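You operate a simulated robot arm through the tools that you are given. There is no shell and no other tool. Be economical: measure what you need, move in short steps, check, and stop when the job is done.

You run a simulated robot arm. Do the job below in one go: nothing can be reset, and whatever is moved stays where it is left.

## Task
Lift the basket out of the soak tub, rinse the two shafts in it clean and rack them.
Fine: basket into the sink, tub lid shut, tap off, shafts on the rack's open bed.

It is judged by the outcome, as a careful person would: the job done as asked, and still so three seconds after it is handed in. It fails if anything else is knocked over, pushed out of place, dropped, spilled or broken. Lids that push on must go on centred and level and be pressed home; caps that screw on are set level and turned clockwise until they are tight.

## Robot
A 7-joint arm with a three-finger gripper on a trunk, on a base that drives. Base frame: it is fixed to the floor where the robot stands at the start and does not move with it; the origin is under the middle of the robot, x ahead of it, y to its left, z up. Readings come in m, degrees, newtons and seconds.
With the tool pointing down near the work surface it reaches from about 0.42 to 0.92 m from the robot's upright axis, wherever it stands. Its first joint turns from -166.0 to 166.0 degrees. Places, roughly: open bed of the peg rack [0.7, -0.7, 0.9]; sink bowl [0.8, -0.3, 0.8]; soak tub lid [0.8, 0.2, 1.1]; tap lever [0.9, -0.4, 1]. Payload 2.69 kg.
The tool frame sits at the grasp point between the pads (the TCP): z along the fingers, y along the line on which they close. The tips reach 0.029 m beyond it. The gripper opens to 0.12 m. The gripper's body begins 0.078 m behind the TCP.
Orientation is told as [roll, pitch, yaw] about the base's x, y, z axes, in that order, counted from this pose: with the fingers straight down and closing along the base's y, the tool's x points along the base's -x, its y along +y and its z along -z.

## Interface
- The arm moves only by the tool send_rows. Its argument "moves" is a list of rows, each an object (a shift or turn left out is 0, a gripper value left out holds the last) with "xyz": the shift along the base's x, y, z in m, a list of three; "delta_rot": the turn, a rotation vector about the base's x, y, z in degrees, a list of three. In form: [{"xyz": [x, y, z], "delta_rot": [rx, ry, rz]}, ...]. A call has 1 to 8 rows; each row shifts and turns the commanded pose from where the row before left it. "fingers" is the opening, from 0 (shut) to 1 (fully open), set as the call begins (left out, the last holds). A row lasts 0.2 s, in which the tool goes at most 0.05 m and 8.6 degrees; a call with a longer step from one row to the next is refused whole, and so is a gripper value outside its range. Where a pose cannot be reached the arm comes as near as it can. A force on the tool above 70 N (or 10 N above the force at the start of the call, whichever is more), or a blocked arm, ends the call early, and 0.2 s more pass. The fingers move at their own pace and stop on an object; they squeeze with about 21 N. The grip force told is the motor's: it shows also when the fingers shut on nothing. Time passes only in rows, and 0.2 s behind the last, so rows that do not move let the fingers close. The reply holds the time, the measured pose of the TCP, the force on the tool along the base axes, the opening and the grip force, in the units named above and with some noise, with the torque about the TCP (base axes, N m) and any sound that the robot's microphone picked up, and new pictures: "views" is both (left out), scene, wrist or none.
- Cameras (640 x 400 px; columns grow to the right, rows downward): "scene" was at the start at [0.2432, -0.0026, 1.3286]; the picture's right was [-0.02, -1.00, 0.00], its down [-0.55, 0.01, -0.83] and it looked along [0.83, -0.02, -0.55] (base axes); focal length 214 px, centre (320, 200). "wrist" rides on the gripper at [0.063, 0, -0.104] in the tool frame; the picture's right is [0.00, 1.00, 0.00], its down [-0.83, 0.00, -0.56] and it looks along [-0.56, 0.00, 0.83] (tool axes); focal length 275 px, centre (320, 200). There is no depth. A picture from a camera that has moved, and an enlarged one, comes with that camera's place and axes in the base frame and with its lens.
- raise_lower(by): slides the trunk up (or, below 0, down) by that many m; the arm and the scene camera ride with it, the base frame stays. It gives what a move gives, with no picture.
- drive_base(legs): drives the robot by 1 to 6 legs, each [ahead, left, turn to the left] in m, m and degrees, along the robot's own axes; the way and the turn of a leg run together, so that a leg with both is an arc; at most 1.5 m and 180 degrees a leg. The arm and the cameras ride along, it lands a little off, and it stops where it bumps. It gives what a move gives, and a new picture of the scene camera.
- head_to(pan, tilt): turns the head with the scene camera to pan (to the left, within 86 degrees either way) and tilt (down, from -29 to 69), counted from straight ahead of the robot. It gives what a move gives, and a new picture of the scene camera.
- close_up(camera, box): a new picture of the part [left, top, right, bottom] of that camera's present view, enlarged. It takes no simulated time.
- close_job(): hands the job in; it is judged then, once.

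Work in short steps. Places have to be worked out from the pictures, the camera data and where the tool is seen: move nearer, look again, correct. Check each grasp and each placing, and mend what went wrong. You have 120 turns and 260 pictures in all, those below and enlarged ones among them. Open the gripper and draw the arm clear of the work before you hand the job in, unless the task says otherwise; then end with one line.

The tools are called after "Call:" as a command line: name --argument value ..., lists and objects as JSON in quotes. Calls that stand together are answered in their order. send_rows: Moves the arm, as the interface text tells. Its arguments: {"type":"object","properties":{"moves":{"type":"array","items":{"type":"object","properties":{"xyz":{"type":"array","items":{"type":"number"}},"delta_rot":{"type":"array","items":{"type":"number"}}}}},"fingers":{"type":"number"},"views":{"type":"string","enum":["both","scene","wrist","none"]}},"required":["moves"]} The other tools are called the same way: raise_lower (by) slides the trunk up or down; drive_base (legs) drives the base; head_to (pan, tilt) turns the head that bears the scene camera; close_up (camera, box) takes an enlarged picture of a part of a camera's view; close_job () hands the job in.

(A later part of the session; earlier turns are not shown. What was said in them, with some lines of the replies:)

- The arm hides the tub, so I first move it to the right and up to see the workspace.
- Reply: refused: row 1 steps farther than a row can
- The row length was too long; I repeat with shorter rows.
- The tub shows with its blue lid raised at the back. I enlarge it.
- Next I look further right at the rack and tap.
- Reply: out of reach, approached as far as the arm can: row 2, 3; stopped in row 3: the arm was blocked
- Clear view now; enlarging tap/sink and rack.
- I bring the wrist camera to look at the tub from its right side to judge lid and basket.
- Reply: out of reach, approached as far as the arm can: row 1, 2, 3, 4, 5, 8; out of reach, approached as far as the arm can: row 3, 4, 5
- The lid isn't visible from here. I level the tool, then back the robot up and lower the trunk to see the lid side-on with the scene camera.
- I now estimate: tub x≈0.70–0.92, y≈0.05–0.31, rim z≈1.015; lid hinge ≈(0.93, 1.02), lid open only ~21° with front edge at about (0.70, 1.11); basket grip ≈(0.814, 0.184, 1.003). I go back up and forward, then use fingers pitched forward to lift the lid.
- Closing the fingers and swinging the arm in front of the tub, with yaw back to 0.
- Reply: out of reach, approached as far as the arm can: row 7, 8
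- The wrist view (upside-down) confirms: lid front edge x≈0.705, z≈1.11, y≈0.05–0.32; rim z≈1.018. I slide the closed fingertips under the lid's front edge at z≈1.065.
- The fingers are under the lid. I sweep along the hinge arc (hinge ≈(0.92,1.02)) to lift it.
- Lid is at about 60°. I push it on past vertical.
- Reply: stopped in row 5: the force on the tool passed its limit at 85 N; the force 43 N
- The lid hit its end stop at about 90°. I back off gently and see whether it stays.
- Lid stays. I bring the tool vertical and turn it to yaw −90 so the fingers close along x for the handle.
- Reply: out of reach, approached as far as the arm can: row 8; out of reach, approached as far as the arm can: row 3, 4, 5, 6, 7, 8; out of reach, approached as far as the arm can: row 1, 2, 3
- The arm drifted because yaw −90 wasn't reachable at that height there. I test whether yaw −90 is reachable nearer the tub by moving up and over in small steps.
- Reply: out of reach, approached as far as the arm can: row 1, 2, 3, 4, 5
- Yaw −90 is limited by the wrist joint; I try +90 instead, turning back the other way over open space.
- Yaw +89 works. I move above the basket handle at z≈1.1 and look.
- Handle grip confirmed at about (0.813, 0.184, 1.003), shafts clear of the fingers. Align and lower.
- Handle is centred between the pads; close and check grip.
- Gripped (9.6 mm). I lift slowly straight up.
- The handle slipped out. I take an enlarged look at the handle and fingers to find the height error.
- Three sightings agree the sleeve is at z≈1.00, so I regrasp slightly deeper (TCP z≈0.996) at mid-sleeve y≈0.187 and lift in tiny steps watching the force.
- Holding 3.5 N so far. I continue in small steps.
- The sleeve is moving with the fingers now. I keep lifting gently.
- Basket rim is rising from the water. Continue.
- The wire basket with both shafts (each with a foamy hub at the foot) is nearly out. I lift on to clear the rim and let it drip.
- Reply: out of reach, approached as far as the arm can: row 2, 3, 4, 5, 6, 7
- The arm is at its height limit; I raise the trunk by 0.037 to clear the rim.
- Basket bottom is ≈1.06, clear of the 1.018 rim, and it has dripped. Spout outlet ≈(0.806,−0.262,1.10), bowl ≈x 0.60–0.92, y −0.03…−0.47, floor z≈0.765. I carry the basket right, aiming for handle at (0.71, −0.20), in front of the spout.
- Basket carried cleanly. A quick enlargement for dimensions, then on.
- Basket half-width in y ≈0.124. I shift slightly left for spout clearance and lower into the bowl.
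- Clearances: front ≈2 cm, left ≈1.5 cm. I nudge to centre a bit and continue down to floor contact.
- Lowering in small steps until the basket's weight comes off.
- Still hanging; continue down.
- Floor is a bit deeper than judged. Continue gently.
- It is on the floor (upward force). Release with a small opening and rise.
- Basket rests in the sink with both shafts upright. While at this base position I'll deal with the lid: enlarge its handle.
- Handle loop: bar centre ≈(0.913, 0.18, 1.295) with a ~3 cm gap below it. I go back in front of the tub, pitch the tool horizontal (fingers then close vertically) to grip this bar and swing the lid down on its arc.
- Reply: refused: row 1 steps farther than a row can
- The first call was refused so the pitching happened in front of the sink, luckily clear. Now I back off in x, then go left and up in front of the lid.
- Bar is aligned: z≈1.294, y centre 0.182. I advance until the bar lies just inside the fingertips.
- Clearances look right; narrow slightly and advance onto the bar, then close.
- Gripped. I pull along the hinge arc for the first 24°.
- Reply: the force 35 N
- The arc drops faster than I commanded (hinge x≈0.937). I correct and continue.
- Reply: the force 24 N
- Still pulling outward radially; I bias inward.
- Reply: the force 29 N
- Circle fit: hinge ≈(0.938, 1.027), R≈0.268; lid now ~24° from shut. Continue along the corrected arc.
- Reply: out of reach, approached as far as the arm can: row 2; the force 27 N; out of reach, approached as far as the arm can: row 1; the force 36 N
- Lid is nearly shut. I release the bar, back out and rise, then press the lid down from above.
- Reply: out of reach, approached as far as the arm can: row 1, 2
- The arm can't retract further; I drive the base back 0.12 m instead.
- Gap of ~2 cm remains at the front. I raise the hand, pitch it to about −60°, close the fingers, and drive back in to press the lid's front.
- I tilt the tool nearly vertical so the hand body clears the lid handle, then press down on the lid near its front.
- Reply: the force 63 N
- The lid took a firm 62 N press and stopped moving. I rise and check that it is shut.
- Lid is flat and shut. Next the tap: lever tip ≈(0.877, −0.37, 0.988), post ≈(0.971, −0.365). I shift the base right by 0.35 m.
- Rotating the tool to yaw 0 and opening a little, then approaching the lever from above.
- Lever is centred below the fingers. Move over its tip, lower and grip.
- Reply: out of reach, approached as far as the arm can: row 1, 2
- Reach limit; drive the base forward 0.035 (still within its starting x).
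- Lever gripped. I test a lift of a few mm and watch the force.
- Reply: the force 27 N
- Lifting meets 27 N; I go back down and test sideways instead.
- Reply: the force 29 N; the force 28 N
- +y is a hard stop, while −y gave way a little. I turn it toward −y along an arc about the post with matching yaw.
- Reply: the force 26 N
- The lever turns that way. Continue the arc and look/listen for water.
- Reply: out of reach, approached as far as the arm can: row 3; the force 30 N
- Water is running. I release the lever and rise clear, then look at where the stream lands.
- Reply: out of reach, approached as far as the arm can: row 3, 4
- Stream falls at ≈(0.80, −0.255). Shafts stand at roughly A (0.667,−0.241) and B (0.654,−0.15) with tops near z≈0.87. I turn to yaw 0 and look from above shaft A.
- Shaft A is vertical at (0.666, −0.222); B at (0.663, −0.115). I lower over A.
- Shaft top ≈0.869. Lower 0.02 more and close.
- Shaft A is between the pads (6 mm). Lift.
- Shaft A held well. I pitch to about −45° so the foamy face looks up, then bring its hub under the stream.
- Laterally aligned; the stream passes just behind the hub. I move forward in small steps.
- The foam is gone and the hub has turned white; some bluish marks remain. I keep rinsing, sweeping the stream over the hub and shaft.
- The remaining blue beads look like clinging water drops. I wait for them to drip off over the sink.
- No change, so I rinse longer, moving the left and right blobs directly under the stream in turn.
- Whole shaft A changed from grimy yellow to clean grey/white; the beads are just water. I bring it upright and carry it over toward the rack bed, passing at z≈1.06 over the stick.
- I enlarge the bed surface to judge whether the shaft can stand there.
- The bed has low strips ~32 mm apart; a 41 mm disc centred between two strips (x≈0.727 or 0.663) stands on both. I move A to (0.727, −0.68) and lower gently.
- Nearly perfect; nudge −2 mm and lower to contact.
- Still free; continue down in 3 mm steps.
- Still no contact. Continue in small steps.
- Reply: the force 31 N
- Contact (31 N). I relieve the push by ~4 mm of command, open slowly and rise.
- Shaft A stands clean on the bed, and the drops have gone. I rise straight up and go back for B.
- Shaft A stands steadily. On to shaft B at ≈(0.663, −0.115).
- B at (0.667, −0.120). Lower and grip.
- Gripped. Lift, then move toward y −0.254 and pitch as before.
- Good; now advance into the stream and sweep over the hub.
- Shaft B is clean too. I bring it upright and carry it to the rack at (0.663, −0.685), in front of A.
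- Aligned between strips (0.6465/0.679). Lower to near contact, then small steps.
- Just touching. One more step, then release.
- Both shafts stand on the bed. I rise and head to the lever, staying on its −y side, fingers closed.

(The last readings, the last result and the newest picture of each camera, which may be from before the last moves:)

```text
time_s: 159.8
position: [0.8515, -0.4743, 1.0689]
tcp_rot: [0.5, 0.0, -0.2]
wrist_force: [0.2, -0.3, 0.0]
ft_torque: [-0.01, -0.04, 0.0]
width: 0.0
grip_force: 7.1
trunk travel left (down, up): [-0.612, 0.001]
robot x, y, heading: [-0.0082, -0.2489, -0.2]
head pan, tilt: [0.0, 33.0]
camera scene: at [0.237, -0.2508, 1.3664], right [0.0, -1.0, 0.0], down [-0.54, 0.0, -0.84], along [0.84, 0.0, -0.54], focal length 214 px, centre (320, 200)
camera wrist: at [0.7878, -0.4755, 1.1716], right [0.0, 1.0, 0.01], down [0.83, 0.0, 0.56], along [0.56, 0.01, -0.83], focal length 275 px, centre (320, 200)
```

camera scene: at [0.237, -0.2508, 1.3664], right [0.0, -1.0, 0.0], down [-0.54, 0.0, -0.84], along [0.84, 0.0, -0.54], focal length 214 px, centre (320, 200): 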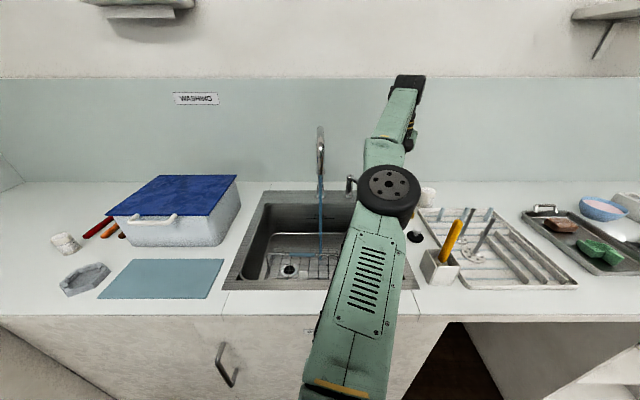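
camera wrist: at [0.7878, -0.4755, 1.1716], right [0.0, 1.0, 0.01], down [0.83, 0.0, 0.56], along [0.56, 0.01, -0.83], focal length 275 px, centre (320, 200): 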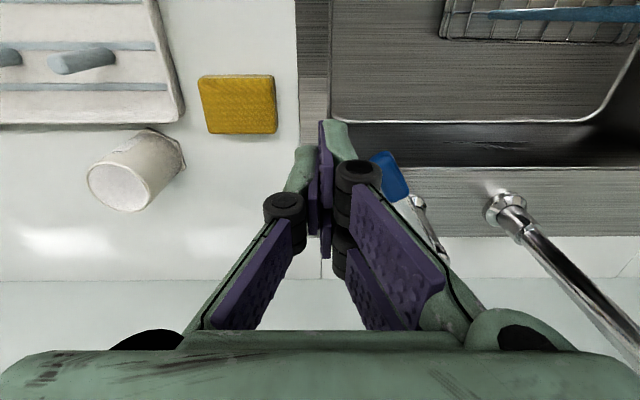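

Lever tip ≈(0.889, −0.422). I lower beside it at (0.885, −0.47) and push toward +y.

Call:
send_rows --moves '[{"xyz": [0.015, 0, -0.02]}, {"xyz": [0.015, 0, -0.03]}, {"xyz": [0.002, 0, -0.03]}]' --views "wrist"

```text
time_s: 160.6
position: [0.878, -0.4674, 0.9885]
tcp_rot: [0.6, 0.2, 0.0]
wrist_force: [0.0, -0.2, 0.1]
ft_torque: [0.0, -0.01, -0.04]
width: 0.0
grip_force: 21.0
out of reach, approached as far as the arm can: row 1, 2, 3
trunk travel left (down, up): [-0.612, 0.001]
robot x, y, heading: [-0.0066, -0.2469, -0.1]
head pan, tilt: [0.0, 33.0]
camera wrist: at [0.815, -0.47, 1.0925], right [0.0, 1.0, 0.01], down [0.83, 0.0, 0.55], along [0.55, 0.01, -0.83], focal length 275 px, centre (320, 200)
```

wrist: 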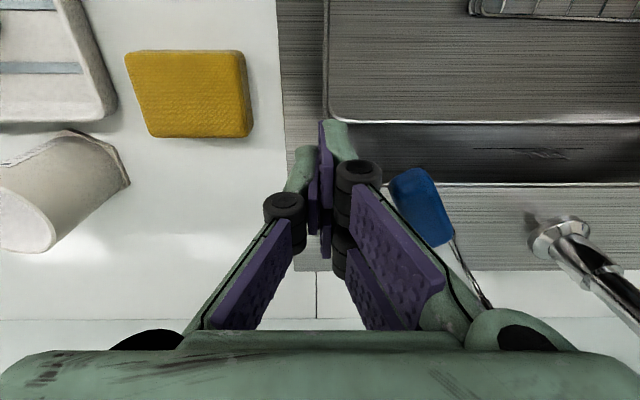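

Call:
send_rows --moves '[{"xyz": [0.0, 0.02, 0]}, {"xyz": [0, 0.015, 0]}, {"xyz": [0, 0.015, 0]}, {"xyz": [0, 0.012, 0]}, {"xyz": [0, 0.012, 0]}]' --views "both"

```text
time_s: 161.5
position: [0.8804, -0.4409, 0.9918]
tcp_rot: [-0.3, 1.5, -1.7]
wrist_force: [-11.2, -6.1, 1.5]
ft_torque: [0.03, -0.02, 0.19]
width: 0.0
grip_force: 21.5
out of reach, approached as far as the arm can: row 1, 2, 3, 4
trunk travel left (down, up): [-0.612, 0.001]
robot x, y, heading: [-0.0088, -0.2491, -0.2]
head pan, tilt: [0.0, 33.0]
stopped in row 4: the force on the tool passed its limit at 78 N (the readings are from after the stop); the commanded pose is now the measured one
camera scene: at [0.2355, -0.2505, 1.3668], right [-0.01, -1.0, 0.0], down [-0.54, 0.0, -0.84], along [0.84, -0.01, -0.54], focal length 214 px, centre (320, 200)
camera wrist: at [0.8201, -0.4385, 1.0967], right [0.03, 1.0, -0.01], down [0.85, -0.02, 0.53], along [0.53, -0.02, -0.85], focal length 275 px, centre (320, 200)
```

scene: 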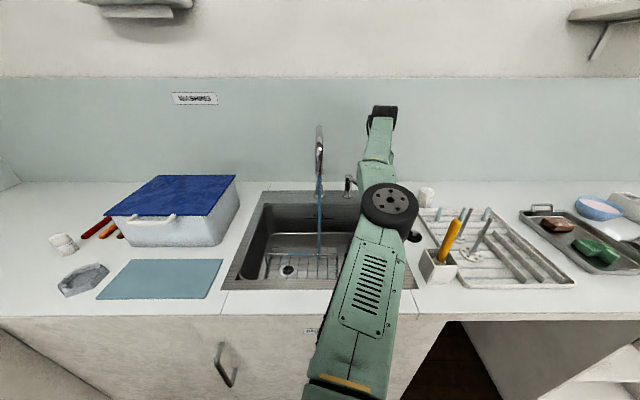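
wrist: 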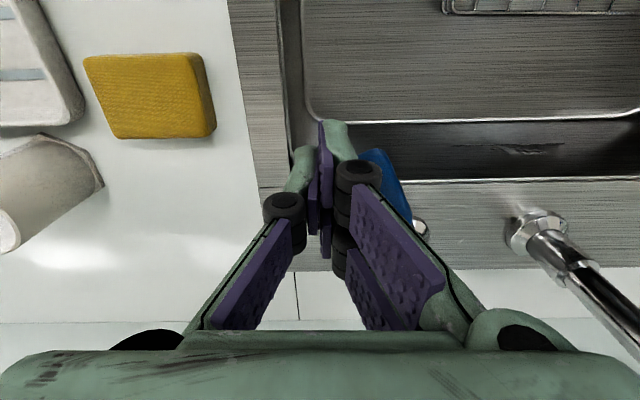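

I was pushing on the lever's end face. I back off, rise, turn to yaw 40 and grip it as before to turn it back.

Call:
send_rows --moves '[{"xyz": [-0.01, -0.02, 0]}, {"xyz": [-0.02, -0.01, 0.03], "delta_rot": [0, 0, 6]}, {"xyz": [-0.01, 0.02, 0.04], "delta_rot": [0, 0, 8]}, {"xyz": [0, 0.01, 0], "delta_rot": [0, 0, 8]}, {"delta_rot": [0, 0, 8]}, {"delta_rot": [0, 0, 8]}, {}]' --fingers 0.4 --views "wrist"

```text
time_s: 163.1
position: [0.8584, -0.4426, 1.0662]
tcp_rot: [-0.1, 1.5, 36.6]
wrist_force: [0.9, 1.0, 0.1]
ft_torque: [0.05, 0.02, 0.02]
width: 0.0478
grip_force: 0.0
out of reach, approached as far as the arm can: row 2, 4
trunk travel left (down, up): [-0.612, 0.001]
robot x, y, heading: [-0.0081, -0.2507, -0.1]
head pan, tilt: [0.0, 33.0]
camera wrist: at [0.8083, -0.4786, 1.1705], right [-0.6, 0.8, 0.0], down [0.67, 0.51, 0.53], along [0.43, 0.32, -0.85], focal length 275 px, centre (320, 200)
```

wrist: 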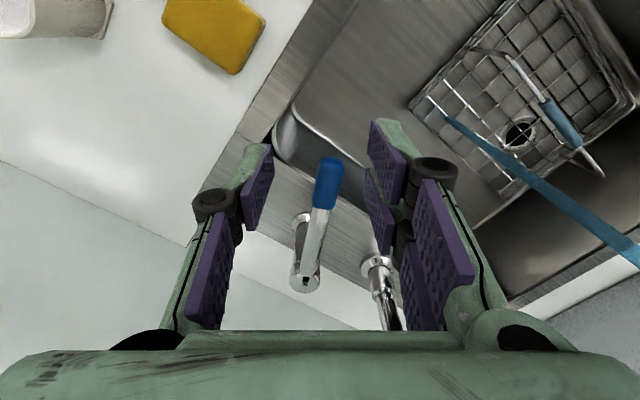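

Lever is at ~30° now, centre of grip ≈(0.886, −0.414). I align and lower over it.

Call:
send_rows --moves '[{"xyz": [0.015, 0.015, -0.01], "delta_rot": [0, 0, -6]}, {"xyz": [0.013, 0.013, -0.01]}, {"xyz": [0, 0, -0.03]}, {"xyz": [0, 0, -0.028]}]' --views "wrist"

```text
time_s: 164.1
position: [0.8772, -0.4109, 0.9858]
tcp_rot: [-0.2, 1.3, 30.6]
wrist_force: [0.3, 0.0, 0.7]
ft_torque: [0.01, 0.01, 0.01]
width: 0.0481
grip_force: 0.0
out of reach, approached as far as the arm can: row 2
trunk travel left (down, up): [-0.612, 0.001]
robot x, y, heading: [-0.0071, -0.2513, -0.2]
head pan, tilt: [0.0, 33.0]
camera wrist: at [0.8248, -0.4422, 1.0907], right [-0.51, 0.86, 0.0], down [0.72, 0.43, 0.53], along [0.46, 0.27, -0.84], focal length 275 px, centre (320, 200)
```

wrist: 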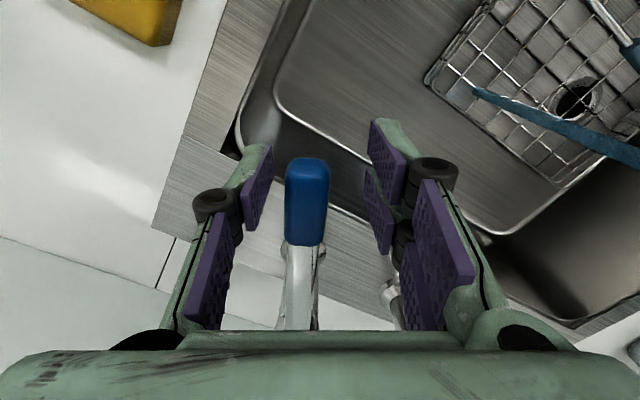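

Aligned but short of reach; I drive the base 0.015 forward, then grip.

Call:
drive_base --legs '[[0.017, 0.003, 0]]'

Call:
send_rows --moves '[{}, {}, {}]' --fingers 0 --views "wrist"

```text
time_s: 164.9
position: [0.8957, -0.409, 0.9862]
tcp_rot: [-0.1, 1.4, 30.7]
wrist_force: [0.7, 0.1, -0.5]
ft_torque: [-0.01, 0.04, 0.0]
width: 0.0478
grip_force: 0.1
trunk travel left (down, up): [-0.612, 0.001]
robot x, y, heading: [0.0074, -0.2449, 0.0]
head pan, tilt: [0.0, 33.0]
camera scene: at [0.2542, -0.248, 1.3661], right [-0.01, -1.0, 0.0], down [-0.55, 0.0, -0.84], along [0.84, 0.0, -0.55], focal length 214 px, centre (320, 200)
```

scene: 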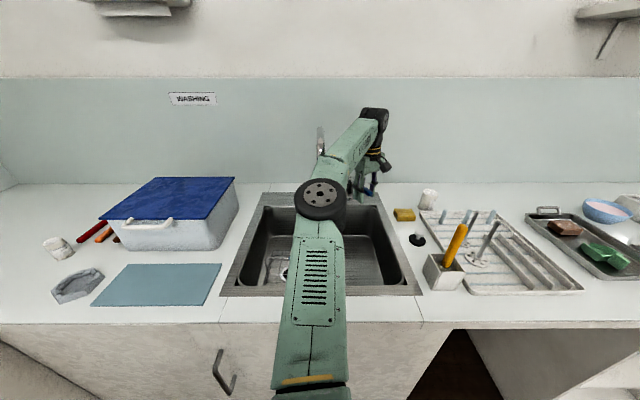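

```text
time_s: 165.7
position: [0.895, -0.4098, 0.9862]
tcp_rot: [-0.3, 1.4, 30.5]
wrist_force: [5.8, -3.7, 1.3]
ft_torque: [-0.02, 0.1, -0.62]
width: 0.0166
grip_force: 23.6
trunk travel left (down, up): [-0.612, 0.001]
robot x, y, heading: [0.006, -0.2452, -0.2]
head pan, tilt: [0.0, 33.0]
camera wrist: at [0.8418, -0.4406, 1.0908], right [-0.51, 0.86, 0.0], down [0.72, 0.43, 0.54], along [0.46, 0.27, -0.84], focal length 275 px, centre (320, 200)
```

wrist: 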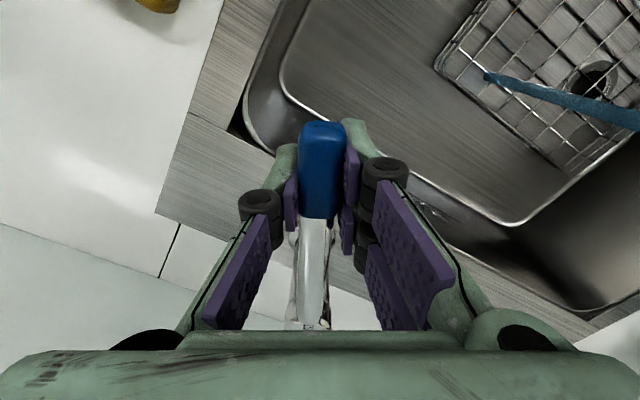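

Gripped. Turn it back along the arc to the stop.

Call:
send_rows --moves '[{"xyz": [-0.0056, 0.012, 0], "delta_rot": [0, 0, -8]}, {"xyz": [-0.0038, 0.0117, 0], "delta_rot": [0, 0, -8]}, {"xyz": [-0.0021, 0.0121, 0], "delta_rot": [0, 0, -8]}, {"xyz": [-0.0005, 0.0092, 0], "delta_rot": [0, 0, -6]}, {"xyz": [0, 0.005, 0]}, {}]' --views "both"

```text
time_s: 167.1
position: [0.882, -0.3672, 0.9852]
tcp_rot: [0.3, 1.3, 0.2]
wrist_force: [23.5, 0.0, -8.7]
ft_torque: [0.01, -0.33, -0.02]
width: 0.0145
grip_force: 40.9
trunk travel left (down, up): [-0.612, 0.001]
robot x, y, heading: [0.0089, -0.2442, -0.4]
head pan, tilt: [0.0, 33.0]
camera scene: at [0.2537, -0.2539, 1.3663], right [-0.01, -1.0, 0.0], down [-0.55, 0.01, -0.84], along [0.84, 0.0, -0.55], focal length 214 px, centre (320, 200)
camera wrist: at [0.8205, -0.3675, 1.0904], right [-0.01, 1.0, 0.0], down [0.84, 0.0, 0.54], along [0.54, 0.01, -0.84], focal length 275 px, centre (320, 200)
```

scene: 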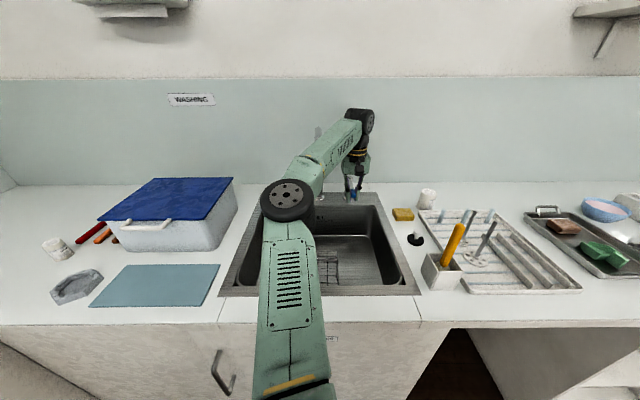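
wrist: 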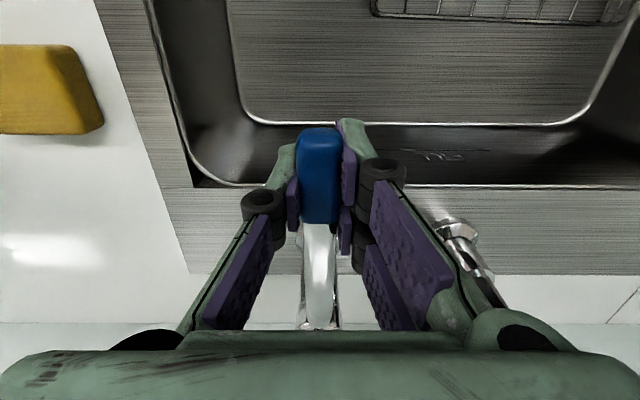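

Back at the stop (y −0.367). A small extra nudge, then release and retreat to check that the stream is gone.

Call:
send_rows --moves '[{"xyz": [0, 0.005, 0]}, {}]' --views "none"

Call:
send_rows --moves '[{"xyz": [0, -0.005, 0]}, {}, {"xyz": [0, 0, 0.03]}, {"xyz": [-0.01, 0, 0.04]}, {"xyz": [-0.045, -0.015, 0]}, {"xyz": [-0.045, -0.015, 0]}, {"xyz": [-0.045, -0.015, 0]}, {"xyz": [-0.045, -0.015, 0]}]' --fingers 0.4 --views "none"

Call:
drive_base --legs '[[-0.25, 0, 0]]'

Call:
close_up --camera "scene" --box '[220, 100, 420, 290]'

Call:
close_up --camera "scene" --box '[390, 150, 560, 290]'

Call:
close_up --camera "scene" --box '[80, 140, 280, 290]'

```text
time_s: 167.7
position: [0.8803, -0.3655, 0.9851]
tcp_rot: [0.1, 1.3, -0.1]
wrist_force: [22.7, -3.5, -5.7]
ft_torque: [-0.01, -0.32, 0.04]
width: 0.0144
grip_force: 40.6
trunk travel left (down, up): [-0.612, 0.001]
robot x, y, heading: [0.0099, -0.2449, -0.4]
head pan, tilt: [0.0, 33.0]
```

```text
time_s: 169.5
position: [0.6908, -0.4166, 1.0576]
tcp_rot: [-0.2, 1.4, 0.8]
wrist_force: [1.0, 0.4, -0.4]
ft_torque: [0.01, -0.03, -0.02]
width: 0.0483
grip_force: 0.0
trunk travel left (down, up): [-0.612, 0.001]
robot x, y, heading: [0.0031, -0.244, -0.3]
head pan, tilt: [0.0, 33.0]
```

```text
time_s: 171.3
position: [0.4433, -0.4165, 1.0575]
tcp_rot: [-0.2, 1.4, 0.7]
wrist_force: [0.4, 0.1, -0.2]
ft_torque: [0.03, 0.03, -0.04]
width: 0.0482
grip_force: 0.1
trunk travel left (down, up): [-0.612, 0.001]
robot x, y, heading: [-0.2406, -0.2426, -0.4]
head pan, tilt: [0.0, 33.0]
camera scene: at [0.0043, -0.2468, 1.3665], right [-0.01, -1.0, 0.0], down [-0.54, 0.0, -0.84], along [0.84, 0.0, -0.54], focal length 214 px, centre (320, 200)
```

scene: 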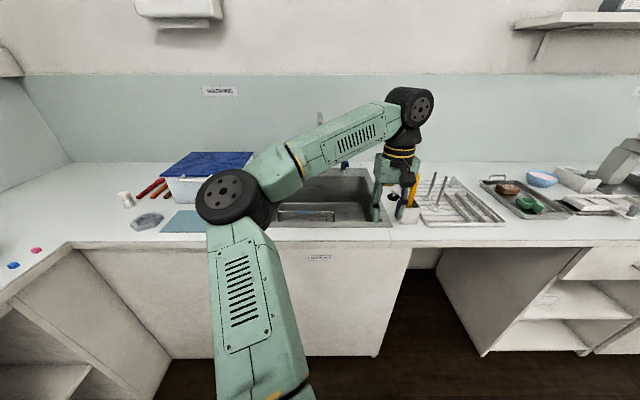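

```text
2.11 times, centred on (320, 195) of scene
camera zoom: at [0.0043, -0.2468, 1.3665], right [-0.01, -1.0, 0.0], down [-0.54, 0.0, -0.84], along [0.84, 0.0, -0.54], focal length 452 px, centre (320, 210)
```

zoom: 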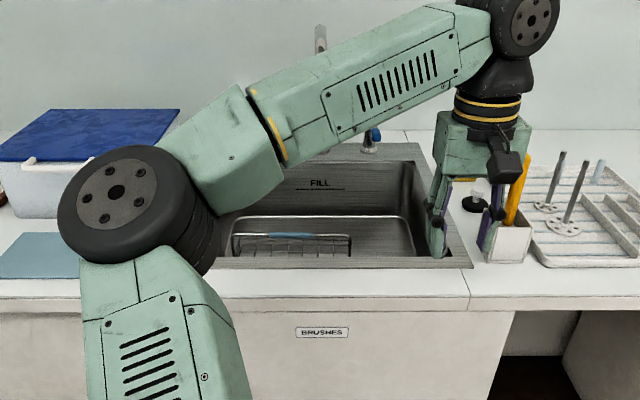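

```text
2.86 times, centred on (475, 220) of scene
camera zoom: at [0.0043, -0.2468, 1.3665], right [-0.01, -1.0, 0.0], down [-0.54, 0.0, -0.84], along [0.84, 0.0, -0.54], focal length 613 px, centre (-123, 143)
```

zoom: 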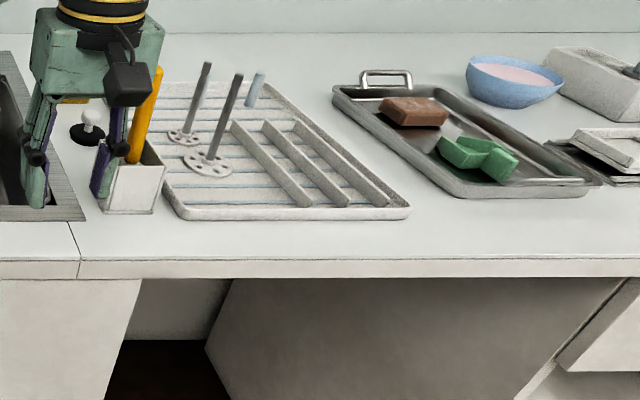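

```text
2.67 times, centred on (180, 215) of scene
camera zoom: at [0.0043, -0.2468, 1.3665], right [-0.01, -1.0, 0.0], down [-0.54, 0.0, -0.84], along [0.84, 0.0, -0.54], focal length 572 px, centre (693, 160)
```

zoom: 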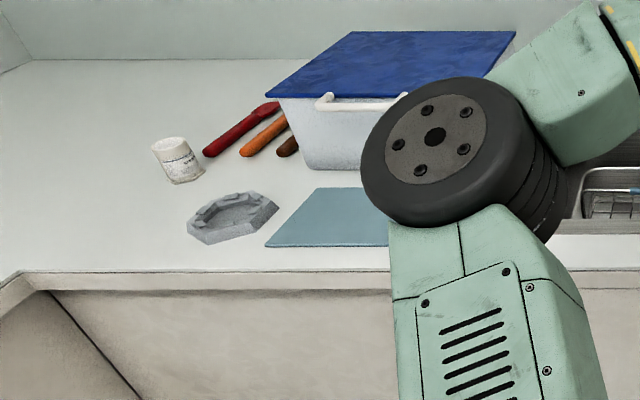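

The stream is gone, the lid is flat and shut, the basket sits in the sink, both clean shafts stand on the rack's open bed, and the arm is clear. Handing in.

Call:
close_job

```text
The job is handed in.
```

The basket is in the sink, both shafts are rinsed and standing upright on the rack's open bed, the tub lid is shut and the tap is off.
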